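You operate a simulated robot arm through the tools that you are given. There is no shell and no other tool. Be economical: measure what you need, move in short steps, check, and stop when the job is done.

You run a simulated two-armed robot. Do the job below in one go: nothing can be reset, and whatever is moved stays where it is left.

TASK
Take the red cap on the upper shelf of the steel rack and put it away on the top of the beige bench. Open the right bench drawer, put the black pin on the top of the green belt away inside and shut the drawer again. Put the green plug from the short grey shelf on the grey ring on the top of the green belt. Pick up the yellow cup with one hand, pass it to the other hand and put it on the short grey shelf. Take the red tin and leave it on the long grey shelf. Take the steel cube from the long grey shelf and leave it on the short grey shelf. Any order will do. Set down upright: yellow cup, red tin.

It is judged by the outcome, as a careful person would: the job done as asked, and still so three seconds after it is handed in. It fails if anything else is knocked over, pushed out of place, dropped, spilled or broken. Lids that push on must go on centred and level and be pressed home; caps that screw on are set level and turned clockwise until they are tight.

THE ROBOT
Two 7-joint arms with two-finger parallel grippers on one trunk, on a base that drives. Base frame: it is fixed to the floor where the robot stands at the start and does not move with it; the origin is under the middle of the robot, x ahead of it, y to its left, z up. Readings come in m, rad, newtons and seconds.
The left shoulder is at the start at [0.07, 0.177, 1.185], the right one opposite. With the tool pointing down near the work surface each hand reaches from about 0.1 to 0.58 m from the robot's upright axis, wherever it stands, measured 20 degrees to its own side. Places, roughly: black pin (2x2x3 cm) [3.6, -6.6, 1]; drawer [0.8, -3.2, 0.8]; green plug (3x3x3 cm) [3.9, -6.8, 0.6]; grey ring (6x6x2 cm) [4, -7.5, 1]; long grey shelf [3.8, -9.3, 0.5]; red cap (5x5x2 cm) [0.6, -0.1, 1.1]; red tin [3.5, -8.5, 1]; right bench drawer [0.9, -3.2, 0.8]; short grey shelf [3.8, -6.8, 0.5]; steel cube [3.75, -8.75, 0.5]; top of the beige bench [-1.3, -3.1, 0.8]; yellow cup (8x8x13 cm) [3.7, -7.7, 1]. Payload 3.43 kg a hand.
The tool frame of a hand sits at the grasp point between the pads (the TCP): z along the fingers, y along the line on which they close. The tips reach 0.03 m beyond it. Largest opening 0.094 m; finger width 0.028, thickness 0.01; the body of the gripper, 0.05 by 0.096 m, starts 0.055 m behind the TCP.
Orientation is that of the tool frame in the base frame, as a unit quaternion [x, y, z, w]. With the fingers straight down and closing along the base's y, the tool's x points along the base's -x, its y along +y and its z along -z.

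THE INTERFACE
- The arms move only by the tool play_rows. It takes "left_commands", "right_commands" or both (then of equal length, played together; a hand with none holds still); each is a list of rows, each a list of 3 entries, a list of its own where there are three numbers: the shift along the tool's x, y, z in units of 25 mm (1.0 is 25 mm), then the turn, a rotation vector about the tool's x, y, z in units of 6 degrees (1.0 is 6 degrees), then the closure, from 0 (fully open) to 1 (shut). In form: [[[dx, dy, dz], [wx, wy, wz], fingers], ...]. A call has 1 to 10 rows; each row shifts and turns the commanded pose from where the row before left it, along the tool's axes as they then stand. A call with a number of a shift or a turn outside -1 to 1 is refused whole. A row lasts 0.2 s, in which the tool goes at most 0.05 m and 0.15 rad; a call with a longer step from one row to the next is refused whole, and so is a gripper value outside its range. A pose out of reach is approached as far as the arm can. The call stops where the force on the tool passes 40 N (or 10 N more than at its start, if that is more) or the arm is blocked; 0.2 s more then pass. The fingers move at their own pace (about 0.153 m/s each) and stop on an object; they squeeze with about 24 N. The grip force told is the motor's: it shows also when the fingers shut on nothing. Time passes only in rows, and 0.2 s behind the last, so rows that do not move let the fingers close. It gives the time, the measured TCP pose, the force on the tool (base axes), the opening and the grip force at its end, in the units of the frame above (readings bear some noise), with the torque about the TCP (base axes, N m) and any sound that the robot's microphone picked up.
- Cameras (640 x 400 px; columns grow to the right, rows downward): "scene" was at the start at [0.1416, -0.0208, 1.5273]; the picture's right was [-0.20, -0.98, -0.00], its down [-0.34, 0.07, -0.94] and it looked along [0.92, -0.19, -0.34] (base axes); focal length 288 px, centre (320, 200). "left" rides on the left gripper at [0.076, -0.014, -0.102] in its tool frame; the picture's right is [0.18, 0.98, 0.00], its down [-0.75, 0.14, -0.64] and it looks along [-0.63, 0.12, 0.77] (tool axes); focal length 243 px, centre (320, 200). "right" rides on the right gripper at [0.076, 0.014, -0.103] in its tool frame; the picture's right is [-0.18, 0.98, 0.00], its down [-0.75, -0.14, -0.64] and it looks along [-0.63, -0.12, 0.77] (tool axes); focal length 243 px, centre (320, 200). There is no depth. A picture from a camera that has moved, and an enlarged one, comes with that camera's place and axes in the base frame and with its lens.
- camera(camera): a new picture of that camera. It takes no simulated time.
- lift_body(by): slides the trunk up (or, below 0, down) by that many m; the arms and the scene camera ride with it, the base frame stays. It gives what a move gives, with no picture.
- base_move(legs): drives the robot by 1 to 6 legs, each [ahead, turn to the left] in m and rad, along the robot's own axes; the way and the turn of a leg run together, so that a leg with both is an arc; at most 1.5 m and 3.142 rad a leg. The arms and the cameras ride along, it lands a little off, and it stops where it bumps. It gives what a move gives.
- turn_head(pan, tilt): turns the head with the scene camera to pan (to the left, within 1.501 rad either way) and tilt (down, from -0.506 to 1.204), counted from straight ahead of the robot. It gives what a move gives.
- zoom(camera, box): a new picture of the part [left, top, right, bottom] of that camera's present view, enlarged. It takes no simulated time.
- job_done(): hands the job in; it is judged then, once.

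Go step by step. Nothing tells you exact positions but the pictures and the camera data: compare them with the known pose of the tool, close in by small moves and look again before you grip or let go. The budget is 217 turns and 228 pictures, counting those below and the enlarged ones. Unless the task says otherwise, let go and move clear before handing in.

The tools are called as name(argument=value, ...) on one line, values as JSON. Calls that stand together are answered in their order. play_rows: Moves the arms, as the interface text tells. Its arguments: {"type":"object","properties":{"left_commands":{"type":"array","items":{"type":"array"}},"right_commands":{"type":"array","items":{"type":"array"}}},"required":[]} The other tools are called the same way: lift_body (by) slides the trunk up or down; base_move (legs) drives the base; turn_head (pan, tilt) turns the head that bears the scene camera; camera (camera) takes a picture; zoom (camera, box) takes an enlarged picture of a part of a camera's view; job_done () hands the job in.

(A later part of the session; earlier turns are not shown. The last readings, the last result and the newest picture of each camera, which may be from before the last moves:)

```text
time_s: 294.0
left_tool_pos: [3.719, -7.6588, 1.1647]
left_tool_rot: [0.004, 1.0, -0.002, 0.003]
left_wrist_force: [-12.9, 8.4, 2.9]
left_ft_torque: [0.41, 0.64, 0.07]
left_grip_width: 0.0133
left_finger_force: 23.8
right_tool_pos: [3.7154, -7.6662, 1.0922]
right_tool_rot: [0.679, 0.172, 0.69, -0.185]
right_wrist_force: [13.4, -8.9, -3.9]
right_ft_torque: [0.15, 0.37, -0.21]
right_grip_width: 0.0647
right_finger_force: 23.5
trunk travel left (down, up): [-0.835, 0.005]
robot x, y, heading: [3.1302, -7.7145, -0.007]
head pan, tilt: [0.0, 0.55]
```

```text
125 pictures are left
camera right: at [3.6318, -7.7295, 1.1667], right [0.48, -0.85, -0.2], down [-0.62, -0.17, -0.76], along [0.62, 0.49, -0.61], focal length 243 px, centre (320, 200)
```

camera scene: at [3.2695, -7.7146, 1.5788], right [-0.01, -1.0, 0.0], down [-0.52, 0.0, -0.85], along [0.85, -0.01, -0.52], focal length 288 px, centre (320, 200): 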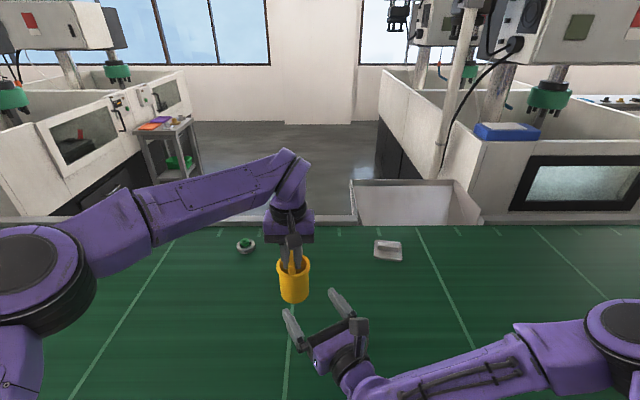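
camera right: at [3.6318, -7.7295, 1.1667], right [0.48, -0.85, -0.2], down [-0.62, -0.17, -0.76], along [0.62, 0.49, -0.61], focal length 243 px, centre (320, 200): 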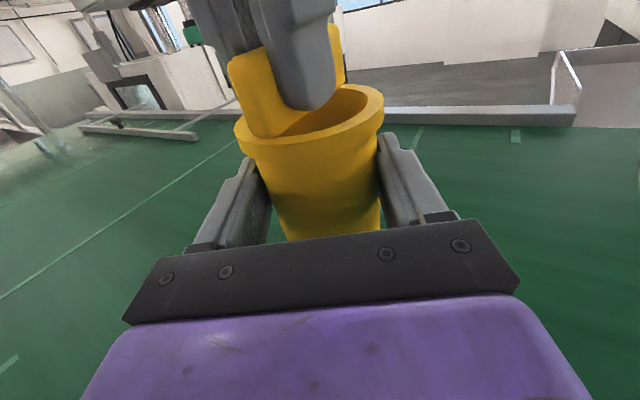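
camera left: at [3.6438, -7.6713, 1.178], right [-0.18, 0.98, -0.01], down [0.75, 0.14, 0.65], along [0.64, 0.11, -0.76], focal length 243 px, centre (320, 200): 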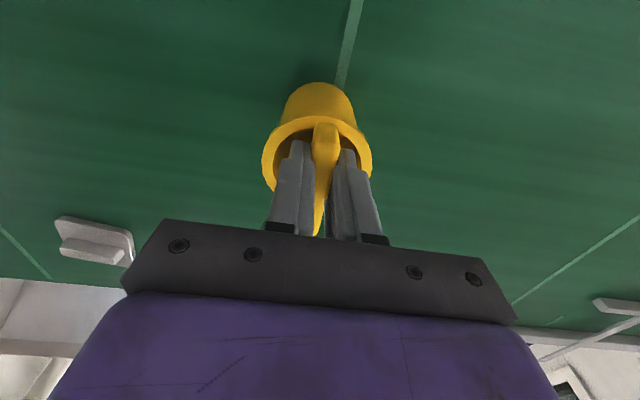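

Both hold it. Open the left hand and raise it clear.

play_rows(left_commands=[[[0, 0, 0], [0, 0, 0], 0.7], [[0, 0, 0], [0, 0, 0], 0.62], [[0, 0, -0.5], [0, 0, 0], 0.62], [[0, 0, -1], [0, 0, 0], 0.62], [[0, 0, -1], [0, 0, 0], 0.62], [[0.5, 0, -1], [0, 0, 0], 0.62], [[1, 0, -1], [0, 0, 0], 0.62], [[1, 0.5, 0], [0, 0, 0], 0.62]], right_commands=[[[0, 0, 0], [0, 0, 0], 1], [[0, 0, 0], [0, 0, 0], 1], [[0, 0, 0], [0, 0, 0], 1], [[0, 0, 0], [0, 0, 0], 1], [[0, 0, 0], [0, 0, 0], 1], [[0, 0, 0], [0, 0, 0], 1], [[0, 0, 0], [0, 0, 0], 1], [[0, 0, 0], [0, 0, 0], 1]])

camera(camera="scene")

camera(camera="right")

```text
time_s: 295.8
left_tool_pos: [3.6565, -7.6446, 1.2635]
left_tool_rot: [0.003, 1.0, -0.003, 0.005]
left_wrist_force: [0.2, 0.2, -0.3]
left_ft_torque: [-0.03, 0.01, -0.01]
left_grip_width: 0.0357
left_finger_force: 0.0
left hand out of reach, approached as far as the arm can: row 5
right_tool_pos: [3.7137, -7.6643, 1.0933]
right_tool_rot: [0.679, 0.174, 0.689, -0.185]
right_wrist_force: [0.1, 0.9, 0.3]
right_ft_torque: [0.02, 0.01, 0.0]
right_grip_width: 0.0634
right_finger_force: 23.7
trunk travel left (down, up): [-0.835, 0.005]
robot x, y, heading: [3.1273, -7.7081, -0.009]
head pan, tilt: [0.0, 0.55]
```

```text
124 pictures are left
camera scene: at [3.2681, -7.7129, 1.5789], right [-0.01, -1.0, 0.0], down [-0.52, 0.0, -0.85], along [0.85, -0.01, -0.52], focal length 288 px, centre (320, 200)
```

scene: 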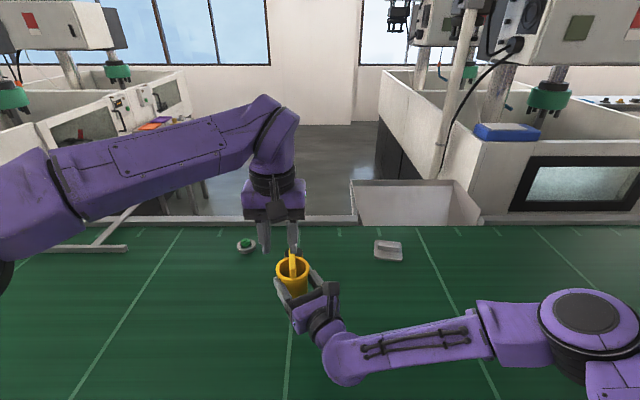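

```text
123 pictures are left
camera right: at [3.6307, -7.7272, 1.1672], right [0.48, -0.85, -0.2], down [-0.62, -0.18, -0.76], along [0.62, 0.49, -0.61], focal length 243 px, centre (320, 200)
```

right: 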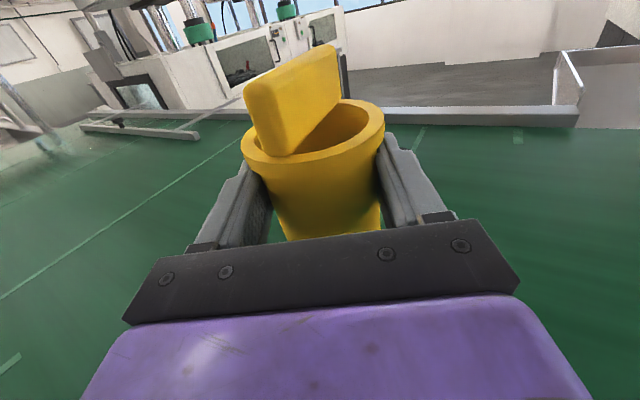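

Handover succeeded: the right hand holds the cup (bottom ≈57 mm below TCP). Now back off, retract the left arm, and straighten the right hand forward.

base_move(legs=[[-0.6, 0]])

play_rows(left_commands=[[[1, 0.5, -0.3], [0, 0, 0], 0], [[1, 0.5, -0.3], [0, 0, 0], 0], [[1, 0.5, -0.3], [0, 0, 0], 0], [[1, 0.5, -0.3], [0, 0, 0], 0], [[1, 0.5, 0], [0, 0, 0], 0], [[1, 0.5, 0], [0, 0, 0], 0], [[1, 0, 0], [0, 0, 0], 0], [[1, 0, 0], [0, 0, 0], 0], [[1, 0, 0], [0, 0, 0], 0], [[1, 0, 0], [0, 0, 0], 0]], right_commands=[[[0, 1, 0.4], [-0.5, 0, 0], 1], [[0, 1, 0.4], [-0.5, 0, 0], 1], [[0, 1, 0.4], [-0.5, 0, 0], 1], [[0, 1, 0.4], [-0.5, 0, 0], 1], [[0, 1, 0.4], [-0.5, 0, 0], 1], [[0, 1, 0.4], [-0.5, 0, 0], 1], [[0, 1, 0.4], [-0.5, 0, 0], 1], [[0, 1, 0.4], [-0.5, 0, 0], 1], [[0, 1, 0.4], [-0.5, 0, 0], 1], [[0, 1, 0.4], [-0.4, 0, 0], 1]])

camera(camera="scene")

```text
time_s: 299.2
left_tool_pos: [3.0634, -7.6411, 1.2627]
left_tool_rot: [0.003, 1.0, -0.002, 0.004]
left_wrist_force: [-0.3, -0.3, 0.2]
left_ft_torque: [0.02, 0.0, -0.01]
left_grip_width: 0.0358
left_finger_force: 0.0
right_tool_pos: [3.1209, -7.6592, 1.0929]
right_tool_rot: [0.678, 0.174, 0.689, -0.187]
right_wrist_force: [0.7, -0.7, 0.5]
right_ft_torque: [-0.01, 0.02, 0.0]
right_grip_width: 0.0633
right_finger_force: 24.4
trunk travel left (down, up): [-0.835, 0.005]
robot x, y, heading: [2.5315, -7.7048, -0.008]
head pan, tilt: [0.0, 0.55]
```

```text
time_s: 301.4
left_tool_pos: [2.811, -7.5644, 1.2917]
left_tool_rot: [0.003, 1.0, -0.002, 0.004]
left_wrist_force: [0.1, 0.1, 0.6]
left_ft_torque: [0.0, -0.03, -0.01]
left_grip_width: 0.0938
left_finger_force: 0.1
right_tool_pos: [3.2821, -7.8713, 1.0879]
right_tool_rot: [0.703, -0.007, 0.711, -0.008]
right_wrist_force: [-0.3, -0.2, 0.7]
right_ft_torque: [0.0, 0.05, 0.0]
right_grip_width: 0.0632
right_finger_force: 24.1
trunk travel left (down, up): [-0.835, 0.005]
robot x, y, heading: [2.5329, -7.7048, -0.011]
head pan, tilt: [0.0, 0.55]
```

```text
122 pictures are left
camera scene: at [2.6729, -7.7106, 1.579], right [-0.01, -1.0, 0.0], down [-0.52, 0.0, -0.85], along [0.85, -0.01, -0.52], focal length 288 px, centre (320, 200)
```

scene: 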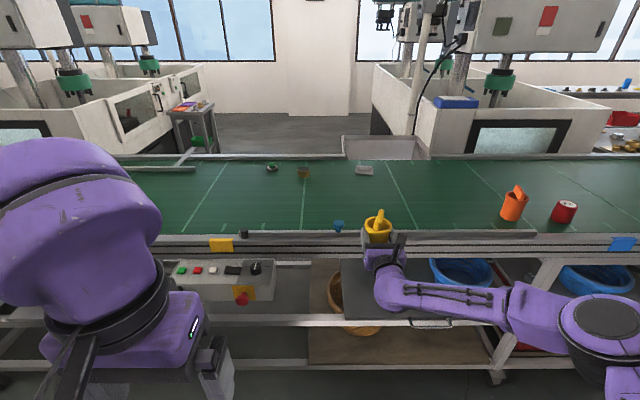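

Now drive ~1.03 m left along the aisle to line up with the spot behind the grey tray.

base_move(legs=[[0, 1.582], [1.03, 0], [0, -1.571]])

lift_body(by=-0.4)

turn_head(pan=-0.1, tilt=0.3)

camera(camera="scene")

camera(camera="right")

```text
time_s: 314.4
left_tool_pos: [2.815, -6.5401, 1.2908]
left_tool_rot: [0.013, 1.0, -0.002, 0.004]
left_wrist_force: [-0.1, -0.2, -1.1]
left_ft_torque: [-0.02, -0.04, -0.03]
left_grip_width: 0.094
left_finger_force: 0.1
right_tool_pos: [3.2802, -6.8548, 1.0877]
right_tool_rot: [0.703, -0.014, 0.711, -0.002]
right_wrist_force: [0.2, -0.5, -1.3]
right_ft_torque: [0.02, 0.01, -0.01]
right_grip_width: 0.0626
right_finger_force: 24.0
trunk travel left (down, up): [-0.835, 0.005]
robot x, y, heading: [2.5308, -6.6759, -0.027]
head pan, tilt: [0.0, 0.55]
```

```text
time_s: 318.2
left_tool_pos: [2.8148, -6.5402, 0.8921]
left_tool_rot: [0.013, 1.0, -0.001, 0.005]
left_wrist_force: [0.1, -0.9, -0.1]
left_ft_torque: [-0.02, 0.03, 0.0]
left_grip_width: 0.094
left_finger_force: 0.1
right_tool_pos: [3.2801, -6.8549, 0.688]
right_tool_rot: [0.703, -0.014, 0.711, -0.001]
right_wrist_force: [-0.2, 0.0, -0.5]
right_ft_torque: [-0.02, -0.02, 0.0]
right_grip_width: 0.0626
right_finger_force: 24.2
trunk travel left (down, up): [-0.435, 0.405]
robot x, y, heading: [2.5365, -6.6773, -0.028]
head pan, tilt: [0.0, 0.55]
```

```text
time_s: 319.0
left_tool_pos: [2.8154, -6.5404, 0.8921]
left_tool_rot: [0.013, 1.0, -0.003, 0.004]
left_wrist_force: [-0.6, -0.2, -0.2]
left_ft_torque: [0.01, -0.01, 0.02]
left_grip_width: 0.0938
left_finger_force: 0.1
right_tool_pos: [3.2793, -6.8544, 0.6884]
right_tool_rot: [0.703, -0.014, 0.711, -0.002]
right_wrist_force: [-0.4, 0.2, 0.4]
right_ft_torque: [-0.03, 0.02, -0.01]
right_grip_width: 0.0625
right_finger_force: 23.6
trunk travel left (down, up): [-0.435, 0.405]
robot x, y, heading: [2.5327, -6.6756, -0.03]
head pan, tilt: [-0.099, 0.3]
```

```text
121 pictures are left
camera scene: at [2.6765, -6.6925, 1.2018], right [-0.13, -0.99, 0.0], down [-0.29, 0.04, -0.95], along [0.95, -0.12, -0.3], focal length 288 px, centre (320, 200)
```

scene: 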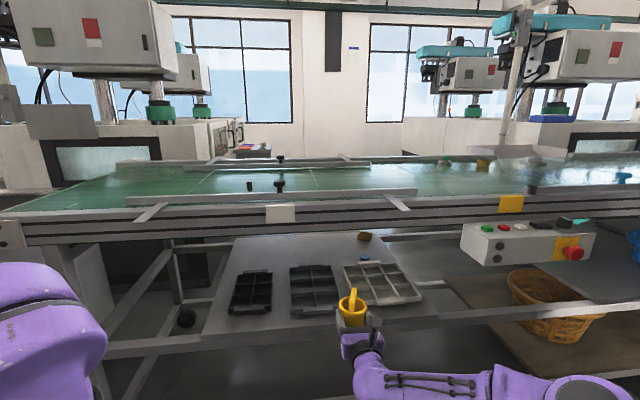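

```text
120 pictures are left
camera right: at [3.1761, -6.868, 0.7624], right [-0.02, -0.98, -0.21], down [-0.63, 0.17, -0.76], along [0.78, 0.12, -0.62], focal length 243 px, centre (320, 200)
```

right: 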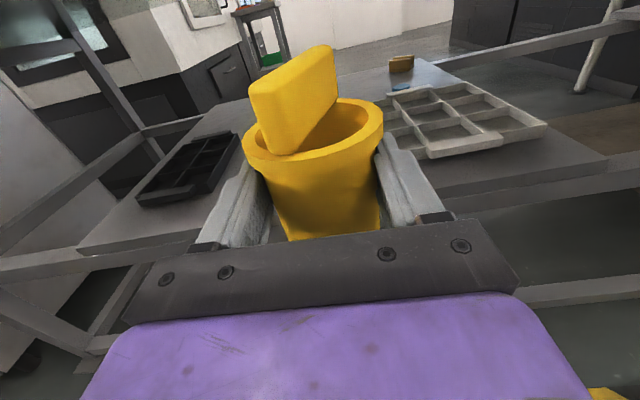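

I'll pull the left hand back and up, straighten heading, then drive in with the cup over the trays.

play_rows(left_commands=[[[0.7, 0, -1], [0, 0, 0], 0], [[0.7, 0, -1], [0, 0, 0], 0], [[0.7, 0, -1], [0, 0, 0], 0], [[0.7, 0, -1], [0, 0, 0], 0], [[0.5, 0, -1], [0, 0, 0], 0]])

base_move(legs=[[0, 0.025], [0.4, 0]])

camera(camera="scene")

camera(camera="right")

```text
time_s: 320.2
left_tool_pos: [2.7305, -6.5376, 1.0156]
left_tool_rot: [0.013, 1.0, -0.001, 0.004]
left_wrist_force: [0.5, -0.8, 0.4]
left_ft_torque: [0.01, -0.03, -0.01]
left_grip_width: 0.0939
left_finger_force: 0.1
right_tool_pos: [3.2793, -6.8545, 0.6875]
right_tool_rot: [0.703, -0.014, 0.711, -0.001]
right_wrist_force: [0.4, -0.1, -0.7]
right_ft_torque: [-0.02, -0.01, 0.01]
right_grip_width: 0.0625
right_finger_force: 24.0
trunk travel left (down, up): [-0.435, 0.405]
robot x, y, heading: [2.5332, -6.6793, -0.028]
head pan, tilt: [-0.099, 0.3]
```

```text
time_s: 323.1
left_tool_pos: [3.1338, -6.5348, 1.0166]
left_tool_rot: [0.0, 1.0, -0.001, 0.004]
left_wrist_force: [-0.2, -0.7, 0.6]
left_ft_torque: [-0.04, -0.01, -0.02]
left_grip_width: 0.0941
left_finger_force: 0.0
right_tool_pos: [3.6913, -6.8357, 0.688]
right_tool_rot: [0.704, -0.004, 0.71, -0.01]
right_wrist_force: [0.4, 0.7, -1.7]
right_ft_torque: [0.01, -0.01, 0.03]
right_grip_width: 0.0623
right_finger_force: 24.1
trunk travel left (down, up): [-0.435, 0.405]
robot x, y, heading: [2.9389, -6.6769, -0.001]
head pan, tilt: [-0.099, 0.3]
```

```text
119 pictures are left
camera scene: at [3.0834, -6.6895, 1.2018], right [-0.1, -0.99, 0.0], down [-0.3, 0.03, -0.95], along [0.95, -0.1, -0.3], focal length 288 px, centre (320, 200)
```

scene: 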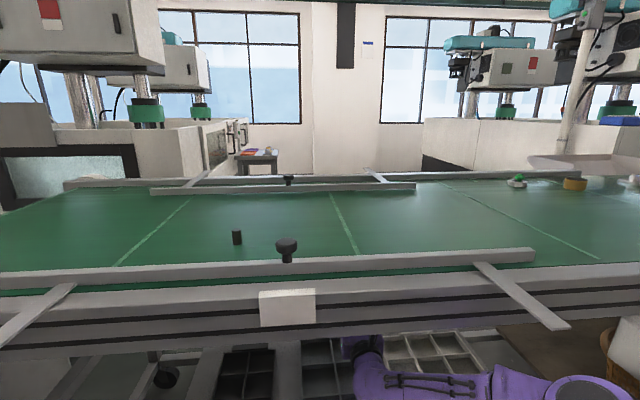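

```text
118 pictures are left
camera right: at [3.5872, -6.8519, 0.762], right [0.01, -0.98, -0.21], down [-0.64, 0.15, -0.76], along [0.77, 0.14, -0.62], focal length 243 px, centre (320, 200)
```

right: 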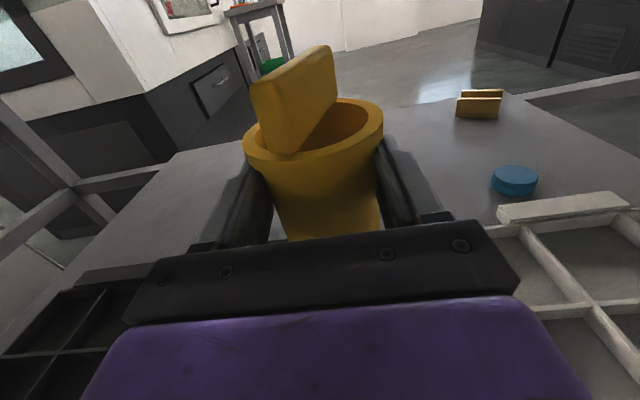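

Clear. Drive 0.19 m further and check.

base_move(legs=[[0.19, 0]])

play_rows(right_commands=[[[-0.8, 0, 0], [0, 0, 0], 1], [[-0.8, 0, 0], [0, 0, 0], 1]])

camera(camera="right")

```text
time_s: 324.3
left_tool_pos: [3.2368, -6.5322, 1.0184]
left_tool_rot: [0.004, 1.0, -0.004, 0.009]
left_wrist_force: [-0.7, 0.5, 0.1]
left_ft_torque: [-0.04, 0.04, 0.01]
left_grip_width: 0.094
left_finger_force: 0.0
right_tool_pos: [3.793, -6.8426, 0.6905]
right_tool_rot: [0.704, -0.006, 0.711, -0.006]
right_wrist_force: [-0.3, 0.9, 0.3]
right_ft_torque: [-0.02, 0.02, 0.02]
right_grip_width: 0.0622
right_finger_force: 24.1
trunk travel left (down, up): [-0.435, 0.405]
robot x, y, heading: [3.0522, -6.6761, -0.015]
head pan, tilt: [-0.099, 0.3]
stopped in leg 1: the robot was blocked; the commanded pose is now the measured one
```

```text
time_s: 324.9
left_tool_pos: [3.2372, -6.5355, 1.0148]
left_tool_rot: [0.004, 1.0, -0.002, 0.01]
left_wrist_force: [-0.2, 0.1, -0.3]
left_ft_torque: [0.02, -0.04, -0.02]
left_grip_width: 0.094
left_finger_force: 0.1
right_tool_pos: [3.7904, -6.8403, 0.6407]
right_tool_rot: [0.707, -0.005, 0.707, -0.007]
right_wrist_force: [0.5, 0.1, 0.2]
right_ft_torque: [0.0, 0.0, 0.01]
right_grip_width: 0.0625
right_finger_force: 24.3
trunk travel left (down, up): [-0.435, 0.405]
robot x, y, heading: [3.0565, -6.6795, -0.02]
head pan, tilt: [-0.099, 0.3]
```

```text
117 pictures are left
camera right: at [3.6875, -6.8553, 0.7157], right [0.0, -0.98, -0.2], down [-0.64, 0.15, -0.75], along [0.77, 0.13, -0.63], focal length 243 px, centre (320, 200)
```

right: 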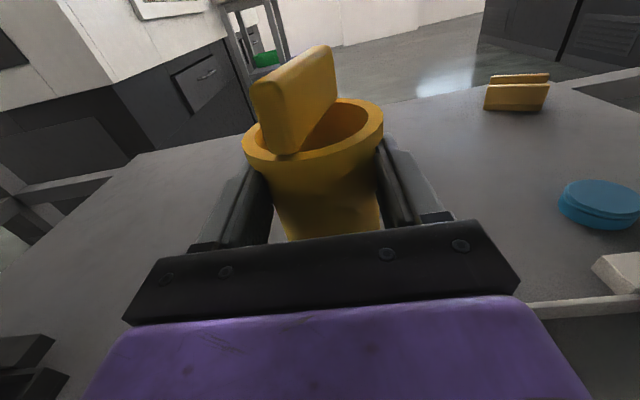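

The base was blocked at x=3.05 — likely the right elbow meeting the belt frame with the shoulder this high. I'll back out, raise the hand 0.22 m relative to the trunk and lower the trunk 0.2 m so the arm runs level under the belt.

base_move(legs=[[-0.42, 0]])

play_rows(right_commands=[[[1, 0, 0], [0, 0, 0], 1], [[1, 0, 0], [0, 0, 0], 1], [[1, 0, 0], [0, 0, 0], 1], [[1, 0, 0], [0, 0, 0], 1], [[1, 0, 0], [0, 0, 0], 1], [[1, 0, 0], [0, 0, 0], 1], [[1, 0, 0], [0, 0, 0], 1], [[1, 0, 0], [0, 0, 0], 1], [[1, 0, 0], [0, 0, 0], 1], [[1, 0, 0], [0, 0, 0], 1]])

lift_body(by=-0.2)

camera(camera="scene")

camera(camera="right")

```text
time_s: 327.5
left_tool_pos: [2.824, -6.5299, 1.0154]
left_tool_rot: [0.001, 1.0, -0.001, 0.005]
left_wrist_force: [0.5, 0.0, -0.5]
left_ft_torque: [0.03, -0.03, -0.02]
left_grip_width: 0.0939
left_finger_force: 0.1
right_tool_pos: [3.3763, -6.8326, 0.6372]
right_tool_rot: [0.709, -0.004, 0.705, -0.009]
right_wrist_force: [-0.3, -0.2, 0.3]
right_ft_torque: [-0.02, 0.04, 0.01]
right_grip_width: 0.0625
right_finger_force: 24.7
trunk travel left (down, up): [-0.435, 0.405]
robot x, y, heading: [2.6311, -6.6745, -0.009]
head pan, tilt: [-0.099, 0.3]
```

```text
time_s: 329.7
left_tool_pos: [2.8251, -6.5286, 1.015]
left_tool_rot: [0.001, 1.0, -0.003, 0.004]
left_wrist_force: [-0.6, 0.9, 0.1]
left_ft_torque: [0.03, 0.01, 0.01]
left_grip_width: 0.094
left_finger_force: 0.1
right_tool_pos: [3.3763, -6.8361, 0.8899]
right_tool_rot: [0.709, -0.004, 0.705, -0.009]
right_wrist_force: [-0.9, 0.0, -0.1]
right_ft_torque: [0.03, -0.03, -0.02]
right_grip_width: 0.0621
right_finger_force: 23.5
trunk travel left (down, up): [-0.435, 0.405]
robot x, y, heading: [2.6303, -6.6725, -0.008]
head pan, tilt: [-0.099, 0.3]
```

```text
time_s: 331.9
left_tool_pos: [2.824, -6.5295, 0.816]
left_tool_rot: [0.001, 1.0, -0.002, 0.004]
left_wrist_force: [1.0, -0.6, 0.5]
left_ft_torque: [0.01, -0.01, -0.02]
left_grip_width: 0.0938
left_finger_force: 0.0
right_tool_pos: [3.3775, -6.836, 0.6902]
right_tool_rot: [0.709, -0.005, 0.705, -0.009]
right_wrist_force: [0.0, -0.1, -0.3]
right_ft_torque: [0.01, 0.02, -0.04]
right_grip_width: 0.0623
right_finger_force: 23.9
trunk travel left (down, up): [-0.235, 0.605]
robot x, y, heading: [2.63, -6.6726, -0.009]
head pan, tilt: [-0.099, 0.3]
```

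```text
116 pictures are left
camera scene: at [2.7733, -6.6854, 1.0019], right [-0.11, -0.99, 0.0], down [-0.29, 0.03, -0.96], along [0.95, -0.1, -0.3], focal length 288 px, centre (320, 200)
```

scene: 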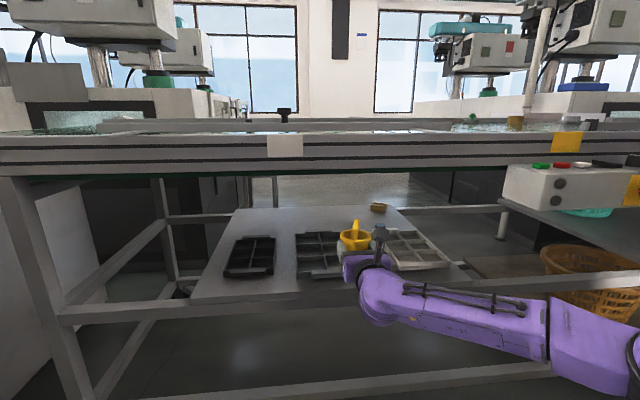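

```text
115 pictures are left
camera right: at [3.2744, -6.8519, 0.7655], right [0.01, -0.98, -0.2], down [-0.65, 0.15, -0.75], along [0.76, 0.14, -0.63], focal length 243 px, centre (320, 200)
```

right: 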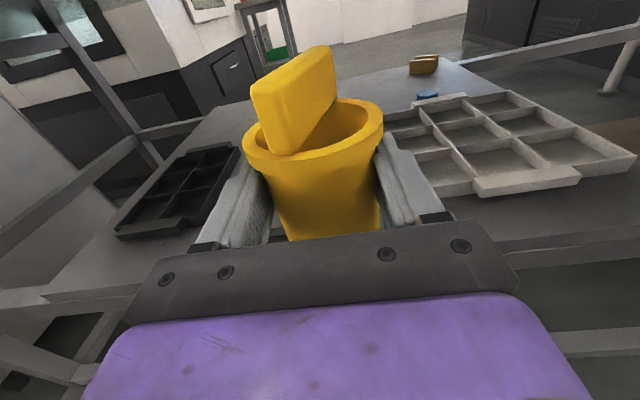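

Extend the arm a bit (straighter elbow), then drive in.

play_rows(right_commands=[[[0, 0, 1], [0, 0, 0], 1], [[0, 0, 1], [0, 0, 0], 1], [[0, 0, 0.8], [0, 0, 0], 1]])

base_move(legs=[[0.42, 0]])

camera(camera="right")

camera(camera="scene")

```text
time_s: 332.7
left_tool_pos: [2.8242, -6.5289, 0.8157]
left_tool_rot: [0.001, 1.0, -0.002, 0.003]
left_wrist_force: [-0.6, 0.6, 0.1]
left_ft_torque: [0.0, -0.02, 0.01]
left_grip_width: 0.0938
left_finger_force: 0.0
right_tool_pos: [3.4476, -6.8366, 0.69]
right_tool_rot: [0.709, -0.003, 0.705, -0.009]
right_wrist_force: [0.3, 0.6, -0.2]
right_ft_torque: [0.0, 0.02, 0.03]
right_grip_width: 0.0621
right_finger_force: 23.7
trunk travel left (down, up): [-0.235, 0.605]
robot x, y, heading: [2.6282, -6.6742, -0.007]
head pan, tilt: [-0.099, 0.3]
```

```text
time_s: 335.2
left_tool_pos: [3.2324, -6.53, 0.8156]
left_tool_rot: [-0.003, 1.0, -0.002, 0.004]
left_wrist_force: [0.2, 0.1, 0.7]
left_ft_torque: [0.01, -0.01, 0.0]
left_grip_width: 0.0939
left_finger_force: 0.0
right_tool_pos: [3.8584, -6.8325, 0.6896]
right_tool_rot: [0.709, -0.002, 0.705, -0.012]
right_wrist_force: [-0.3, -0.5, -0.5]
right_ft_torque: [0.06, 0.0, -0.02]
right_grip_width: 0.0623
right_finger_force: 23.8
trunk travel left (down, up): [-0.235, 0.605]
robot x, y, heading: [3.0415, -6.676, -0.008]
head pan, tilt: [-0.099, 0.3]
```

```text
114 pictures are left
camera right: at [3.7562, -6.8489, 0.7658], right [0.01, -0.98, -0.2], down [-0.65, 0.15, -0.75], along [0.76, 0.14, -0.63], focal length 243 px, centre (320, 200)
```

right: 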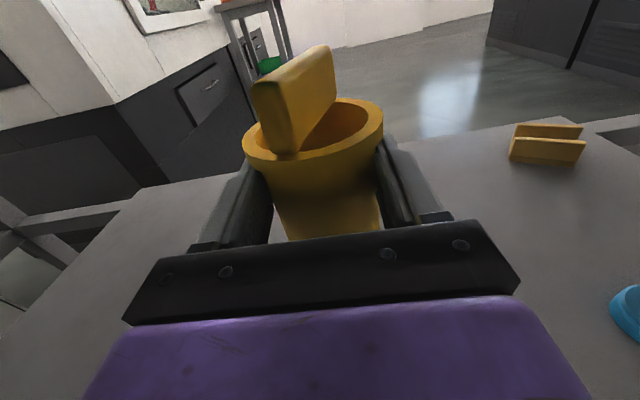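

```text
113 pictures are left
camera scene: at [3.183, -6.6869, 1.0018], right [-0.1, -0.99, 0.0], down [-0.29, 0.03, -0.96], along [0.95, -0.1, -0.3], focal length 288 px, centre (320, 200)
```

scene: 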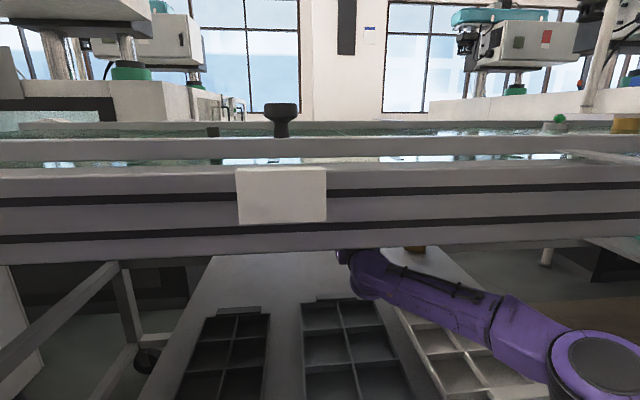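

Extend 3 cm more and lower to just above the shelf.

play_rows(right_commands=[[[0, 0, 0.6], [0, 0, 0], 1], [[0, 0, 0.6], [0, 0, 0], 1], [[-0.9, 0, 0], [0, 0, 0], 1], [[-0.9, 0, 0], [0, 0, 0], 1], [[-0.9, 0, 0], [0, 0, 0], 1], [[-0.5, 0, 0], [0, 0, 0], 1]])

camera(camera="right")

camera(camera="left")

```text
time_s: 336.6
left_tool_pos: [3.232, -6.5299, 0.8159]
left_tool_rot: [-0.002, 1.0, -0.002, 0.004]
left_wrist_force: [-0.7, 0.3, 0.1]
left_ft_torque: [0.0, -0.02, 0.0]
left_grip_width: 0.094
left_finger_force: 0.1
right_tool_pos: [3.8875, -6.8304, 0.6115]
right_tool_rot: [0.708, -0.002, 0.706, -0.011]
right_wrist_force: [2.5, 0.0, 5.1]
right_ft_torque: [-0.07, 0.51, 0.03]
right_grip_width: 0.062
right_finger_force: 23.8
trunk travel left (down, up): [-0.235, 0.605]
robot x, y, heading: [3.0421, -6.6733, -0.002]
head pan, tilt: [-0.099, 0.3]
```

```text
112 pictures are left
camera right: at [3.7851, -6.8468, 0.6873], right [0.01, -0.98, -0.2], down [-0.65, 0.15, -0.75], along [0.76, 0.14, -0.63], focal length 243 px, centre (320, 200)
```

right: 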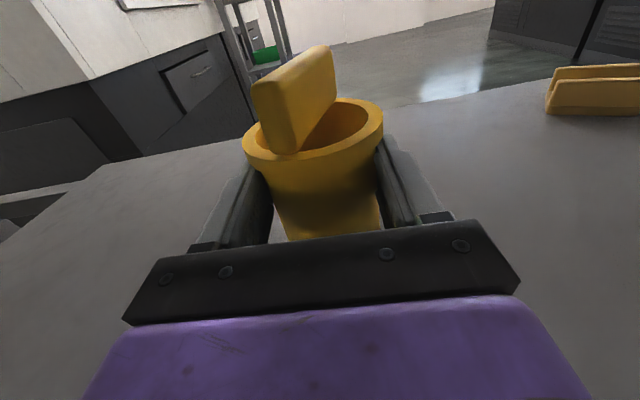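

```text
111 pictures are left
camera left: at [3.1549, -6.5441, 0.9172], right [-0.19, 0.98, -0.01], down [0.75, 0.15, 0.65], along [0.64, 0.12, -0.76], focal length 243 px, centre (320, 200)
```

left: 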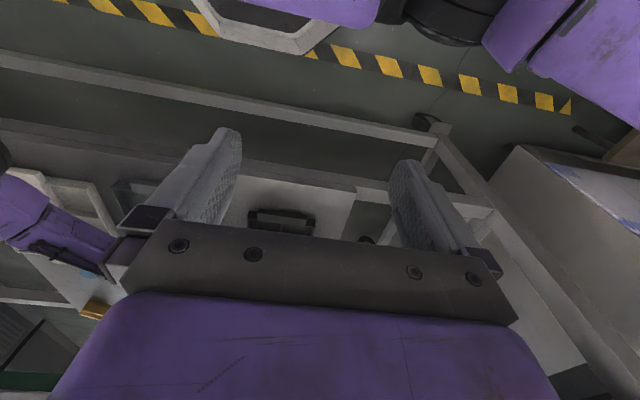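

Contact felt. Release gently.

play_rows(right_commands=[[[0, 0, 0], [0, 0, 0], 0.28], [[0, 0, 0], [0, 0, 0], 0.2], [[0, 0, 0], [0, 0, 0], 0.1], [[0, 0, 0], [0, 0, 0], 0]])

camera(camera="right")

```text
time_s: 337.6
left_tool_pos: [3.2322, -6.5304, 0.8164]
left_tool_rot: [-0.003, 1.0, -0.004, 0.004]
left_wrist_force: [0.0, -0.5, 0.4]
left_ft_torque: [0.04, 0.02, -0.01]
left_grip_width: 0.0941
left_finger_force: 0.1
right_tool_pos: [3.8868, -6.8312, 0.6122]
right_tool_rot: [0.709, -0.002, 0.706, -0.01]
right_wrist_force: [4.1, -2.4, 9.4]
right_ft_torque: [-0.12, 0.75, 0.17]
right_grip_width: 0.0941
right_finger_force: 0.1
trunk travel left (down, up): [-0.235, 0.605]
robot x, y, heading: [3.0439, -6.674, -0.002]
head pan, tilt: [-0.099, 0.3]
```

```text
110 pictures are left
camera right: at [3.7848, -6.8467, 0.6872], right [0.01, -0.98, -0.2], down [-0.65, 0.15, -0.75], along [0.76, 0.14, -0.63], focal length 243 px, centre (320, 200)
```

right: 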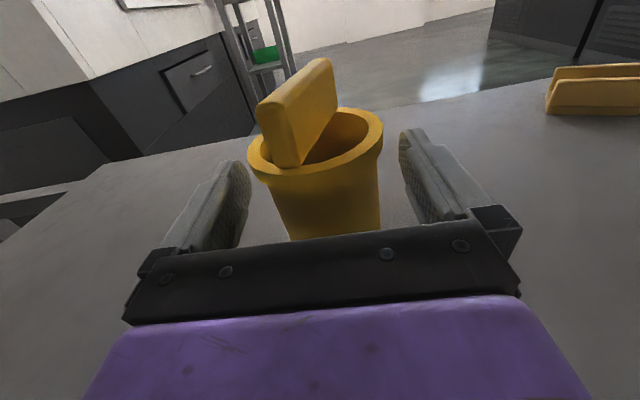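

The cup stands upright on the shelf. The remaining force suggests my wrist brushes a tray, so I'll lift 2 cm and back straight out.

play_rows(right_commands=[[[0.4, 0, 0], [0, 0, 0], 0], [[0.4, 0, 0], [0, 0, 0], 0], [[0, 0, -0.8], [0, 0, 0], 0], [[0, 0, -1], [0, 0, 0], 0], [[0, 0, -1], [0, 0, 0], 0]])

camera(camera="right")

```text
time_s: 338.9
left_tool_pos: [3.233, -6.5306, 0.8153]
left_tool_rot: [-0.003, 1.0, -0.002, 0.004]
left_wrist_force: [-0.2, -0.1, -0.2]
left_ft_torque: [-0.01, 0.0, -0.01]
left_grip_width: 0.0938
left_finger_force: 0.2
right_tool_pos: [3.8163, -6.8293, 0.6306]
right_tool_rot: [0.709, -0.001, 0.705, -0.011]
right_wrist_force: [0.3, -0.2, -0.3]
right_ft_torque: [-0.01, 0.0, -0.04]
right_grip_width: 0.094
right_finger_force: 0.1
trunk travel left (down, up): [-0.235, 0.605]
robot x, y, heading: [3.0379, -6.6757, -0.0]
head pan, tilt: [-0.099, 0.3]
```

```text
109 pictures are left
camera right: at [3.7151, -6.8467, 0.7062], right [0.01, -0.98, -0.2], down [-0.65, 0.15, -0.75], along [0.76, 0.14, -0.63], focal length 243 px, centre (320, 200)
```

right: 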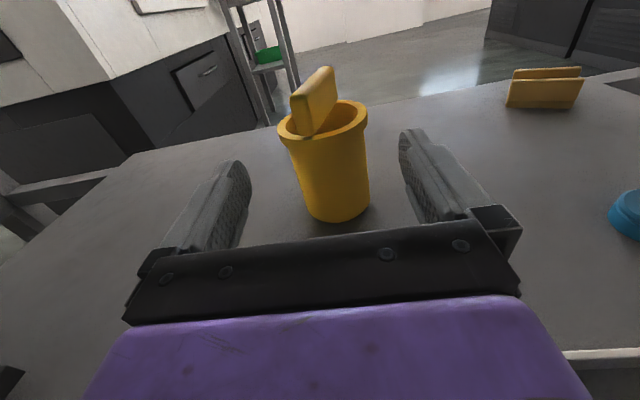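

The cup is upright and stable. Back out and verify the shelf from a distance.

base_move(legs=[[-0.5, 0]])

turn_head(pan=-0.3, tilt=0.35)

camera(camera="scene")

```text
time_s: 341.8
left_tool_pos: [2.727, -6.5288, 0.8156]
left_tool_rot: [-0.005, 1.0, -0.002, 0.004]
left_wrist_force: [-0.7, -0.2, -0.2]
left_ft_torque: [0.01, -0.04, 0.02]
left_grip_width: 0.0941
left_finger_force: 0.0
right_tool_pos: [3.3124, -6.8268, 0.6311]
right_tool_rot: [0.709, 0.0, 0.705, -0.013]
right_wrist_force: [0.1, 0.7, -0.1]
right_ft_torque: [0.0, -0.02, 0.02]
right_grip_width: 0.094
right_finger_force: 0.1
trunk travel left (down, up): [-0.235, 0.605]
robot x, y, heading: [2.5268, -6.6727, 0.006]
head pan, tilt: [-0.099, 0.3]
```

```text
time_s: 342.6
left_tool_pos: [2.7266, -6.5294, 0.8153]
left_tool_rot: [-0.005, 1.0, -0.003, 0.004]
left_wrist_force: [0.5, 0.2, -1.3]
left_ft_torque: [-0.03, -0.02, 0.02]
left_grip_width: 0.0942
left_finger_force: 0.1
right_tool_pos: [3.3131, -6.8265, 0.6302]
right_tool_rot: [0.709, 0.001, 0.705, -0.014]
right_wrist_force: [-0.7, 0.3, 0.3]
right_ft_torque: [0.01, 0.0, 0.01]
right_grip_width: 0.0939
right_finger_force: 0.2
trunk travel left (down, up): [-0.235, 0.605]
robot x, y, heading: [2.5347, -6.6741, 0.006]
head pan, tilt: [-0.3, 0.351]
```

```text
108 pictures are left
camera scene: at [2.6733, -6.7043, 0.9972], right [-0.29, -0.96, 0.0], down [-0.33, 0.1, -0.94], along [0.9, -0.27, -0.34], focal length 288 px, centre (320, 200)
```

scene: 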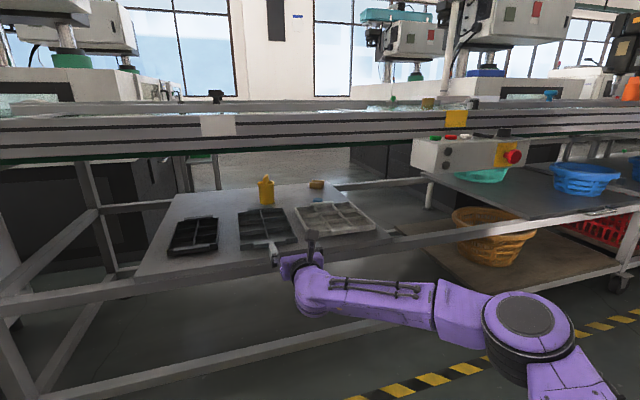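

All fine. Next the red tin and steel cube: raise the trunk, drive south to y≈-8.5, and look.

lift_body(by=0.4)

base_move(legs=[[0, -1.577], [1.4, 0], [0.45, 0], [0, 1.571]])

turn_head(pan=-0.1, tilt=0.5)

camera(camera="scene")

```text
time_s: 346.4
left_tool_pos: [2.7267, -6.5282, 1.2144]
left_tool_rot: [-0.006, 1.0, -0.002, 0.004]
left_wrist_force: [0.3, -0.3, -0.5]
left_ft_torque: [-0.02, -0.02, 0.0]
left_grip_width: 0.0942
left_finger_force: 0.0
right_tool_pos: [3.3134, -6.8257, 1.0293]
right_tool_rot: [0.709, -0.001, 0.705, -0.012]
right_wrist_force: [-0.2, -0.9, -0.4]
right_ft_torque: [0.01, -0.01, -0.03]
right_grip_width: 0.0941
right_finger_force: 0.0
trunk travel left (down, up): [-0.635, 0.205]
robot x, y, heading: [2.5351, -6.6764, 0.006]
head pan, tilt: [-0.3, 0.351]
```

```text
time_s: 363.5
left_tool_pos: [2.6722, -8.4115, 1.2161]
left_tool_rot: [0.015, 1.0, -0.003, 0.003]
left_wrist_force: [-0.1, -0.1, 0.4]
left_ft_torque: [-0.02, -0.02, -0.02]
left_grip_width: 0.0943
left_finger_force: 0.0
right_tool_pos: [3.2473, -8.7307, 1.0304]
right_tool_rot: [0.709, -0.014, 0.705, 0.001]
right_wrist_force: [-0.5, -0.4, 0.8]
right_ft_torque: [-0.02, -0.01, 0.01]
right_grip_width: 0.0942
right_finger_force: 0.1
trunk travel left (down, up): [-0.635, 0.205]
robot x, y, heading: [2.4759, -8.5508, -0.035]
head pan, tilt: [-0.3, 0.351]
```

```text
time_s: 364.2
left_tool_pos: [2.6725, -8.4122, 1.2155]
left_tool_rot: [0.015, 1.0, -0.002, 0.003]
left_wrist_force: [-1.0, -0.4, 0.5]
left_ft_torque: [-0.02, 0.01, -0.01]
left_grip_width: 0.094
left_finger_force: 0.2
right_tool_pos: [3.2466, -8.7309, 1.0309]
right_tool_rot: [0.709, -0.014, 0.705, 0.001]
right_wrist_force: [-0.8, -1.0, -0.3]
right_ft_torque: [-0.01, 0.02, -0.01]
right_grip_width: 0.0937
right_finger_force: 0.2
trunk travel left (down, up): [-0.635, 0.205]
robot x, y, heading: [2.4746, -8.5496, -0.032]
head pan, tilt: [-0.099, 0.499]
```

```text
107 pictures are left
camera scene: at [2.6148, -8.566, 1.3835], right [-0.14, -0.99, 0.0], down [-0.47, 0.06, -0.88], along [0.87, -0.12, -0.48], focal length 288 px, centre (320, 200)
```

scene: 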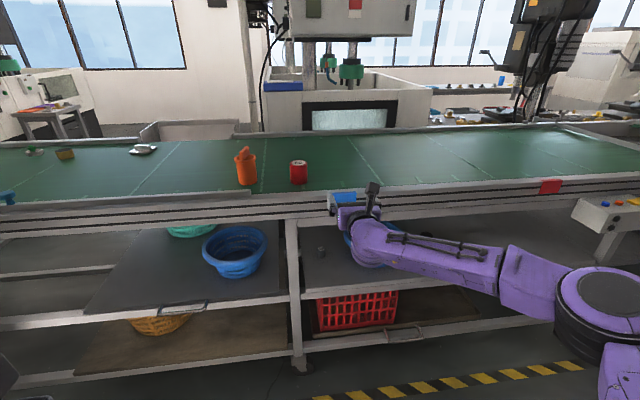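

I see the red tin near [3.5, -8.6] on the belt's front and the cube at about [3.68, -8.71] on the shelf below. Zoom to inspect both.

zoom(camera="scene", box=[220, 130, 340, 205])

zoom(camera="scene", box=[280, 210, 480, 335])

```text
5.33 times, centred on (280, 168) of scene
camera zoom: at [2.6148, -8.566, 1.3835], right [-0.14, -0.99, 0.0], down [-0.47, 0.06, -0.88], along [0.87, -0.12, -0.48], focal length 1535 px, centre (533, 373)
```

zoom: 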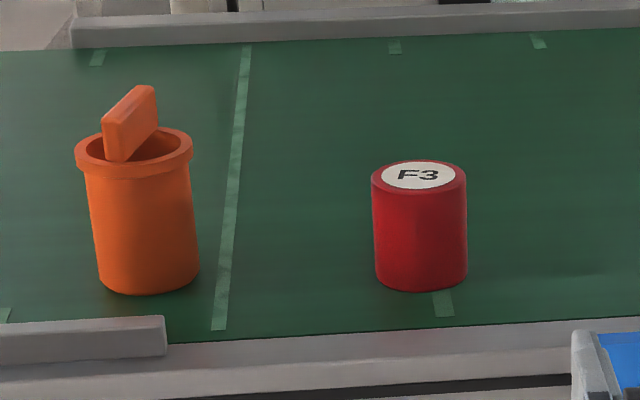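

```text
3.20 times, centred on (380, 272) of scene
camera zoom: at [2.6148, -8.566, 1.3835], right [-0.14, -0.99, 0.0], down [-0.47, 0.06, -0.88], along [0.87, -0.12, -0.48], focal length 921 px, centre (128, -32)
```

zoom: 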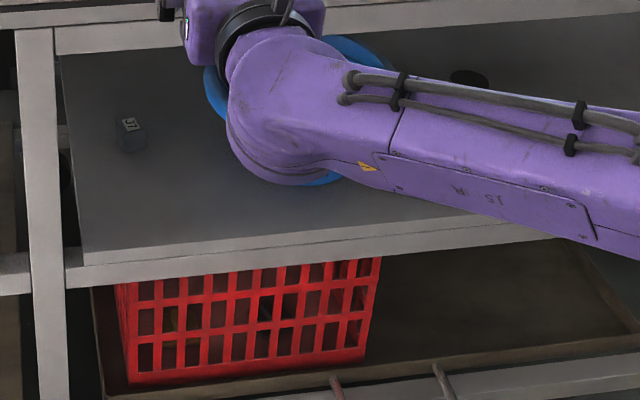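

I'll take the cube first. Lower the trunk, tilt the tool to 60°, and straighten the heading.

lift_body(by=-0.4)

play_rows(right_commands=[[[0.4, 0, 0], [0, -1, 0], 0], [[0.4, 0, 0], [0, -1, 0], 0], [[0.4, 0, 0], [0, -1, 0], 0], [[0.4, 0, 0], [0, -1, 0], 0], [[0.4, 0, 0], [0, -1, 0], 0]])

base_move(legs=[[0, 0.033], [0.15, 0]])

camera(camera="right")

camera(camera="scene")

```text
time_s: 368.0
left_tool_pos: [2.673, -8.4108, 0.8152]
left_tool_rot: [0.014, 1.0, -0.002, 0.003]
left_wrist_force: [-0.4, -0.4, -1.1]
left_ft_torque: [0.02, -0.04, -0.02]
left_grip_width: 0.0941
left_finger_force: 0.0
right_tool_pos: [3.2473, -8.7302, 0.6307]
right_tool_rot: [0.709, -0.013, 0.705, 0.0]
right_wrist_force: [0.7, 0.4, 0.3]
right_ft_torque: [0.01, 0.0, -0.01]
right_grip_width: 0.0938
right_finger_force: 0.0
trunk travel left (down, up): [-0.235, 0.605]
robot x, y, heading: [2.4747, -8.5492, -0.04]
head pan, tilt: [-0.099, 0.499]
```

```text
time_s: 369.2
left_tool_pos: [2.6726, -8.4108, 0.8163]
left_tool_rot: [0.014, 1.0, -0.003, 0.003]
left_wrist_force: [0.1, 0.0, -0.2]
left_ft_torque: [0.0, -0.03, 0.02]
left_grip_width: 0.094
left_finger_force: 0.0
right_tool_pos: [3.2584, -8.7316, 0.6792]
right_tool_rot: [0.867, -0.013, 0.497, -0.003]
right_wrist_force: [-0.1, -0.1, 0.5]
right_ft_torque: [0.01, -0.01, 0.0]
right_grip_width: 0.0941
right_finger_force: 0.0
trunk travel left (down, up): [-0.235, 0.605]
robot x, y, heading: [2.4769, -8.5505, -0.037]
head pan, tilt: [-0.099, 0.499]
```

```text
time_s: 371.0
left_tool_pos: [2.8159, -8.4061, 0.816]
left_tool_rot: [-0.001, 1.0, -0.002, 0.004]
left_wrist_force: [0.7, -0.2, -0.5]
left_ft_torque: [-0.01, -0.04, 0.05]
left_grip_width: 0.0943
left_finger_force: 0.0
right_tool_pos: [3.4096, -8.7072, 0.6775]
right_tool_rot: [0.868, 0.0, 0.497, -0.011]
right_wrist_force: [-0.1, 0.6, -0.6]
right_ft_torque: [0.02, 0.02, -0.01]
right_grip_width: 0.0939
right_finger_force: 0.1
trunk travel left (down, up): [-0.235, 0.605]
robot x, y, heading: [2.6259, -8.5541, -0.008]
head pan, tilt: [-0.099, 0.499]
```

```text
104 pictures are left
camera right: at [3.3601, -8.724, 0.7943], right [-0.08, -0.98, -0.18], down [-0.94, 0.14, -0.32], along [0.34, 0.14, -0.93], focal length 243 px, centre (320, 200)
```

right: 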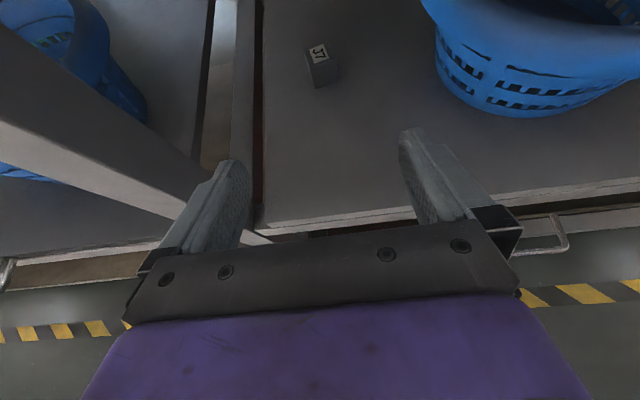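

```text
103 pictures are left
camera scene: at [2.7627, -8.5622, 0.9834], right [-0.1, -0.99, 0.0], down [-0.48, 0.05, -0.88], along [0.87, -0.09, -0.48], focal length 288 px, centre (320, 200)
```

scene: 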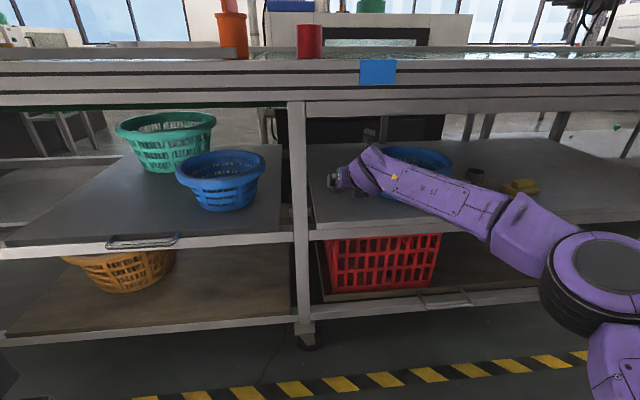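

The cube is ahead at about [3.663, -8.704]. Drive 0.16 m closer and look again.

base_move(legs=[[0.16, 0.0]])

camera(camera="right")

zoom(camera="scene", box=[280, 80, 520, 240])

```text
time_s: 372.4
left_tool_pos: [2.9747, -8.4055, 0.8158]
left_tool_rot: [-0.001, 1.0, -0.002, 0.003]
left_wrist_force: [0.0, -0.3, -0.3]
left_ft_torque: [-0.02, 0.01, 0.02]
left_grip_width: 0.0943
left_finger_force: 0.0
right_tool_pos: [3.5694, -8.7073, 0.6782]
right_tool_rot: [0.868, 0.001, 0.497, -0.011]
right_wrist_force: [-0.6, 0.3, 0.0]
right_ft_torque: [0.02, 0.0, -0.03]
right_grip_width: 0.0938
right_finger_force: 0.1
trunk travel left (down, up): [-0.235, 0.605]
robot x, y, heading: [2.7799, -8.5526, -0.0]
head pan, tilt: [-0.099, 0.499]
```

```text
102 pictures are left
camera right: at [3.52, -8.7237, 0.7943], right [-0.08, -0.98, -0.18], down [-0.94, 0.14, -0.32], along [0.34, 0.14, -0.93], focal length 243 px, centre (320, 200)
```

right: 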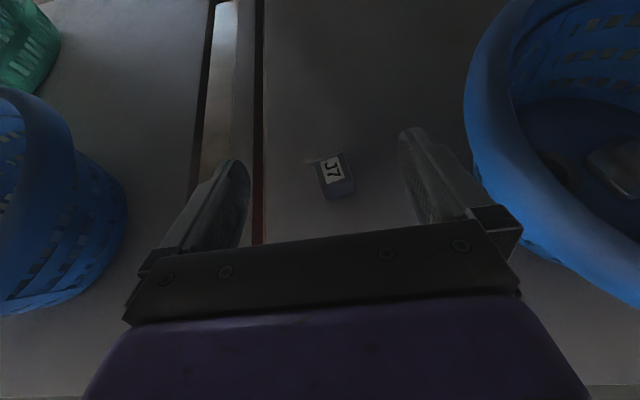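

```text
2.50 times, centred on (400, 160) of scene
camera zoom: at [2.9225, -8.5627, 0.9834], right [-0.1, -0.99, 0.0], down [-0.48, 0.05, -0.88], along [0.87, -0.09, -0.48], focal length 719 px, centre (120, 300)
```

zoom: 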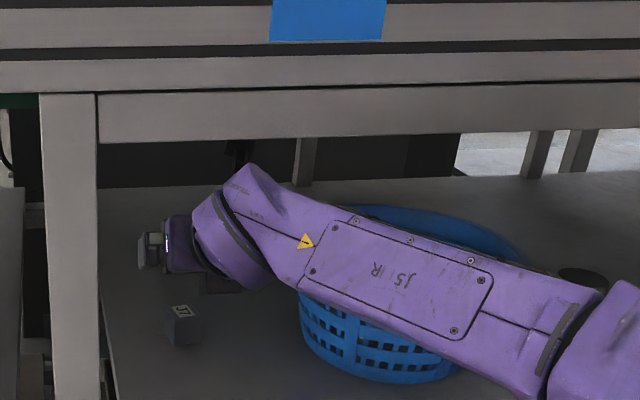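

Zoom to get the cube's yaw.

zoom(camera="right", box=[295, 140, 375, 210])

```text
5.71 times, centred on (335, 175) of right
camera zoom: at [3.52, -8.7237, 0.7943], right [-0.08, -0.98, -0.18], down [-0.94, 0.14, -0.32], along [0.34, 0.14, -0.93], focal length 1386 px, centre (234, 343)
```

zoom: 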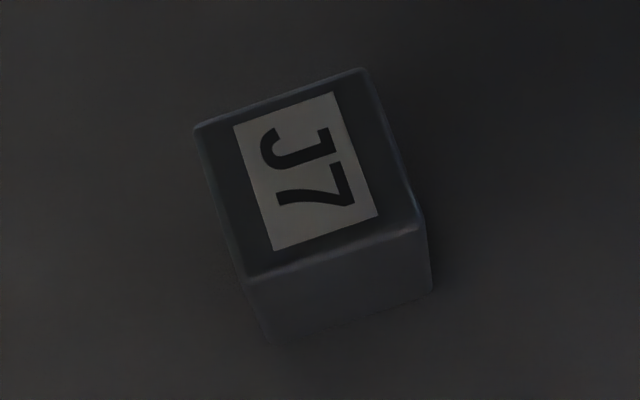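

Cube is 3 cm, yawed ~14°. I'll yaw the tool to match and move in most of the way.

play_rows(right_commands=[[[0, 0, 0], [0.66, 0, -0.38], 0], [[0, 0, 0], [0.66, 0, -0.38], 0], [[0, 0, 0], [0.66, 0, -0.38], 0], [[-0.64, 0.135, 0.91], [0, 0, 0], 0], [[-0.64, 0.135, 0.91], [0, 0, 0], 0], [[-0.64, 0.135, 0.91], [0, 0, 0], 0]])

camera(camera="right")

```text
time_s: 373.8
left_tool_pos: [2.9747, -8.4057, 0.8154]
left_tool_rot: [-0.002, 1.0, -0.002, 0.003]
left_wrist_force: [-0.2, -0.3, -0.1]
left_ft_torque: [0.01, 0.02, -0.03]
left_grip_width: 0.0942
left_finger_force: 0.1
right_tool_pos: [3.605, -8.7056, 0.6024]
right_tool_rot: [0.86, 0.104, 0.495, -0.072]
right_wrist_force: [-0.3, 0.5, 1.0]
right_ft_torque: [-0.04, -0.05, -0.01]
right_grip_width: 0.0939
right_finger_force: 0.0
trunk travel left (down, up): [-0.235, 0.605]
robot x, y, heading: [2.7812, -8.5509, -0.003]
head pan, tilt: [-0.099, 0.499]
```

```text
99 pictures are left
camera right: at [3.5603, -8.7346, 0.7186], right [0.15, -0.97, -0.18], down [-0.94, -0.09, -0.33], along [0.3, 0.22, -0.93], focal length 243 px, centre (320, 200)
```

right: 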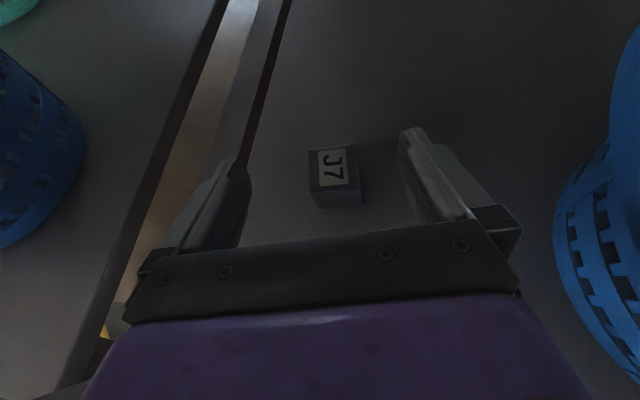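

Aligned. Final approach and close.

play_rows(right_commands=[[[-0.32, 0.13, 0.46], [0, 0, 0], 0], [[-0.32, 0.13, 0.46], [0, 0, 0], 0], [[0, 0, 0], [0, 0, 0], 0.5], [[0, 0, 0], [0, 0, 0], 1], [[0, 0, 0], [0, 0, 0], 1], [[0, 0, 0], [0, 0, 0], 1]])

camera(camera="right")

```text
time_s: 375.2
left_tool_pos: [2.9744, -8.4066, 0.816]
left_tool_rot: [-0.001, 1.0, -0.002, 0.004]
left_wrist_force: [0.2, 0.1, 0.2]
left_ft_torque: [0.01, 0.0, 0.0]
left_grip_width: 0.0941
left_finger_force: 0.1
right_tool_pos: [3.6184, -8.7105, 0.5771]
right_tool_rot: [0.86, 0.105, 0.494, -0.072]
right_wrist_force: [-0.1, 0.3, 0.6]
right_ft_torque: [-0.01, -0.11, -0.02]
right_grip_width: 0.0355
right_finger_force: 24.5
trunk travel left (down, up): [-0.235, 0.605]
robot x, y, heading: [2.7853, -8.5501, -0.003]
head pan, tilt: [-0.099, 0.499]
```

```text
98 pictures are left
camera right: at [3.5728, -8.7379, 0.6938], right [0.15, -0.97, -0.18], down [-0.94, -0.09, -0.33], along [0.3, 0.22, -0.93], focal length 243 px, centre (320, 200)
```

right: 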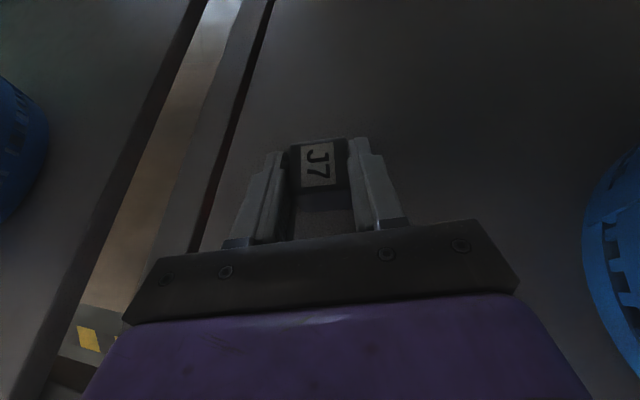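

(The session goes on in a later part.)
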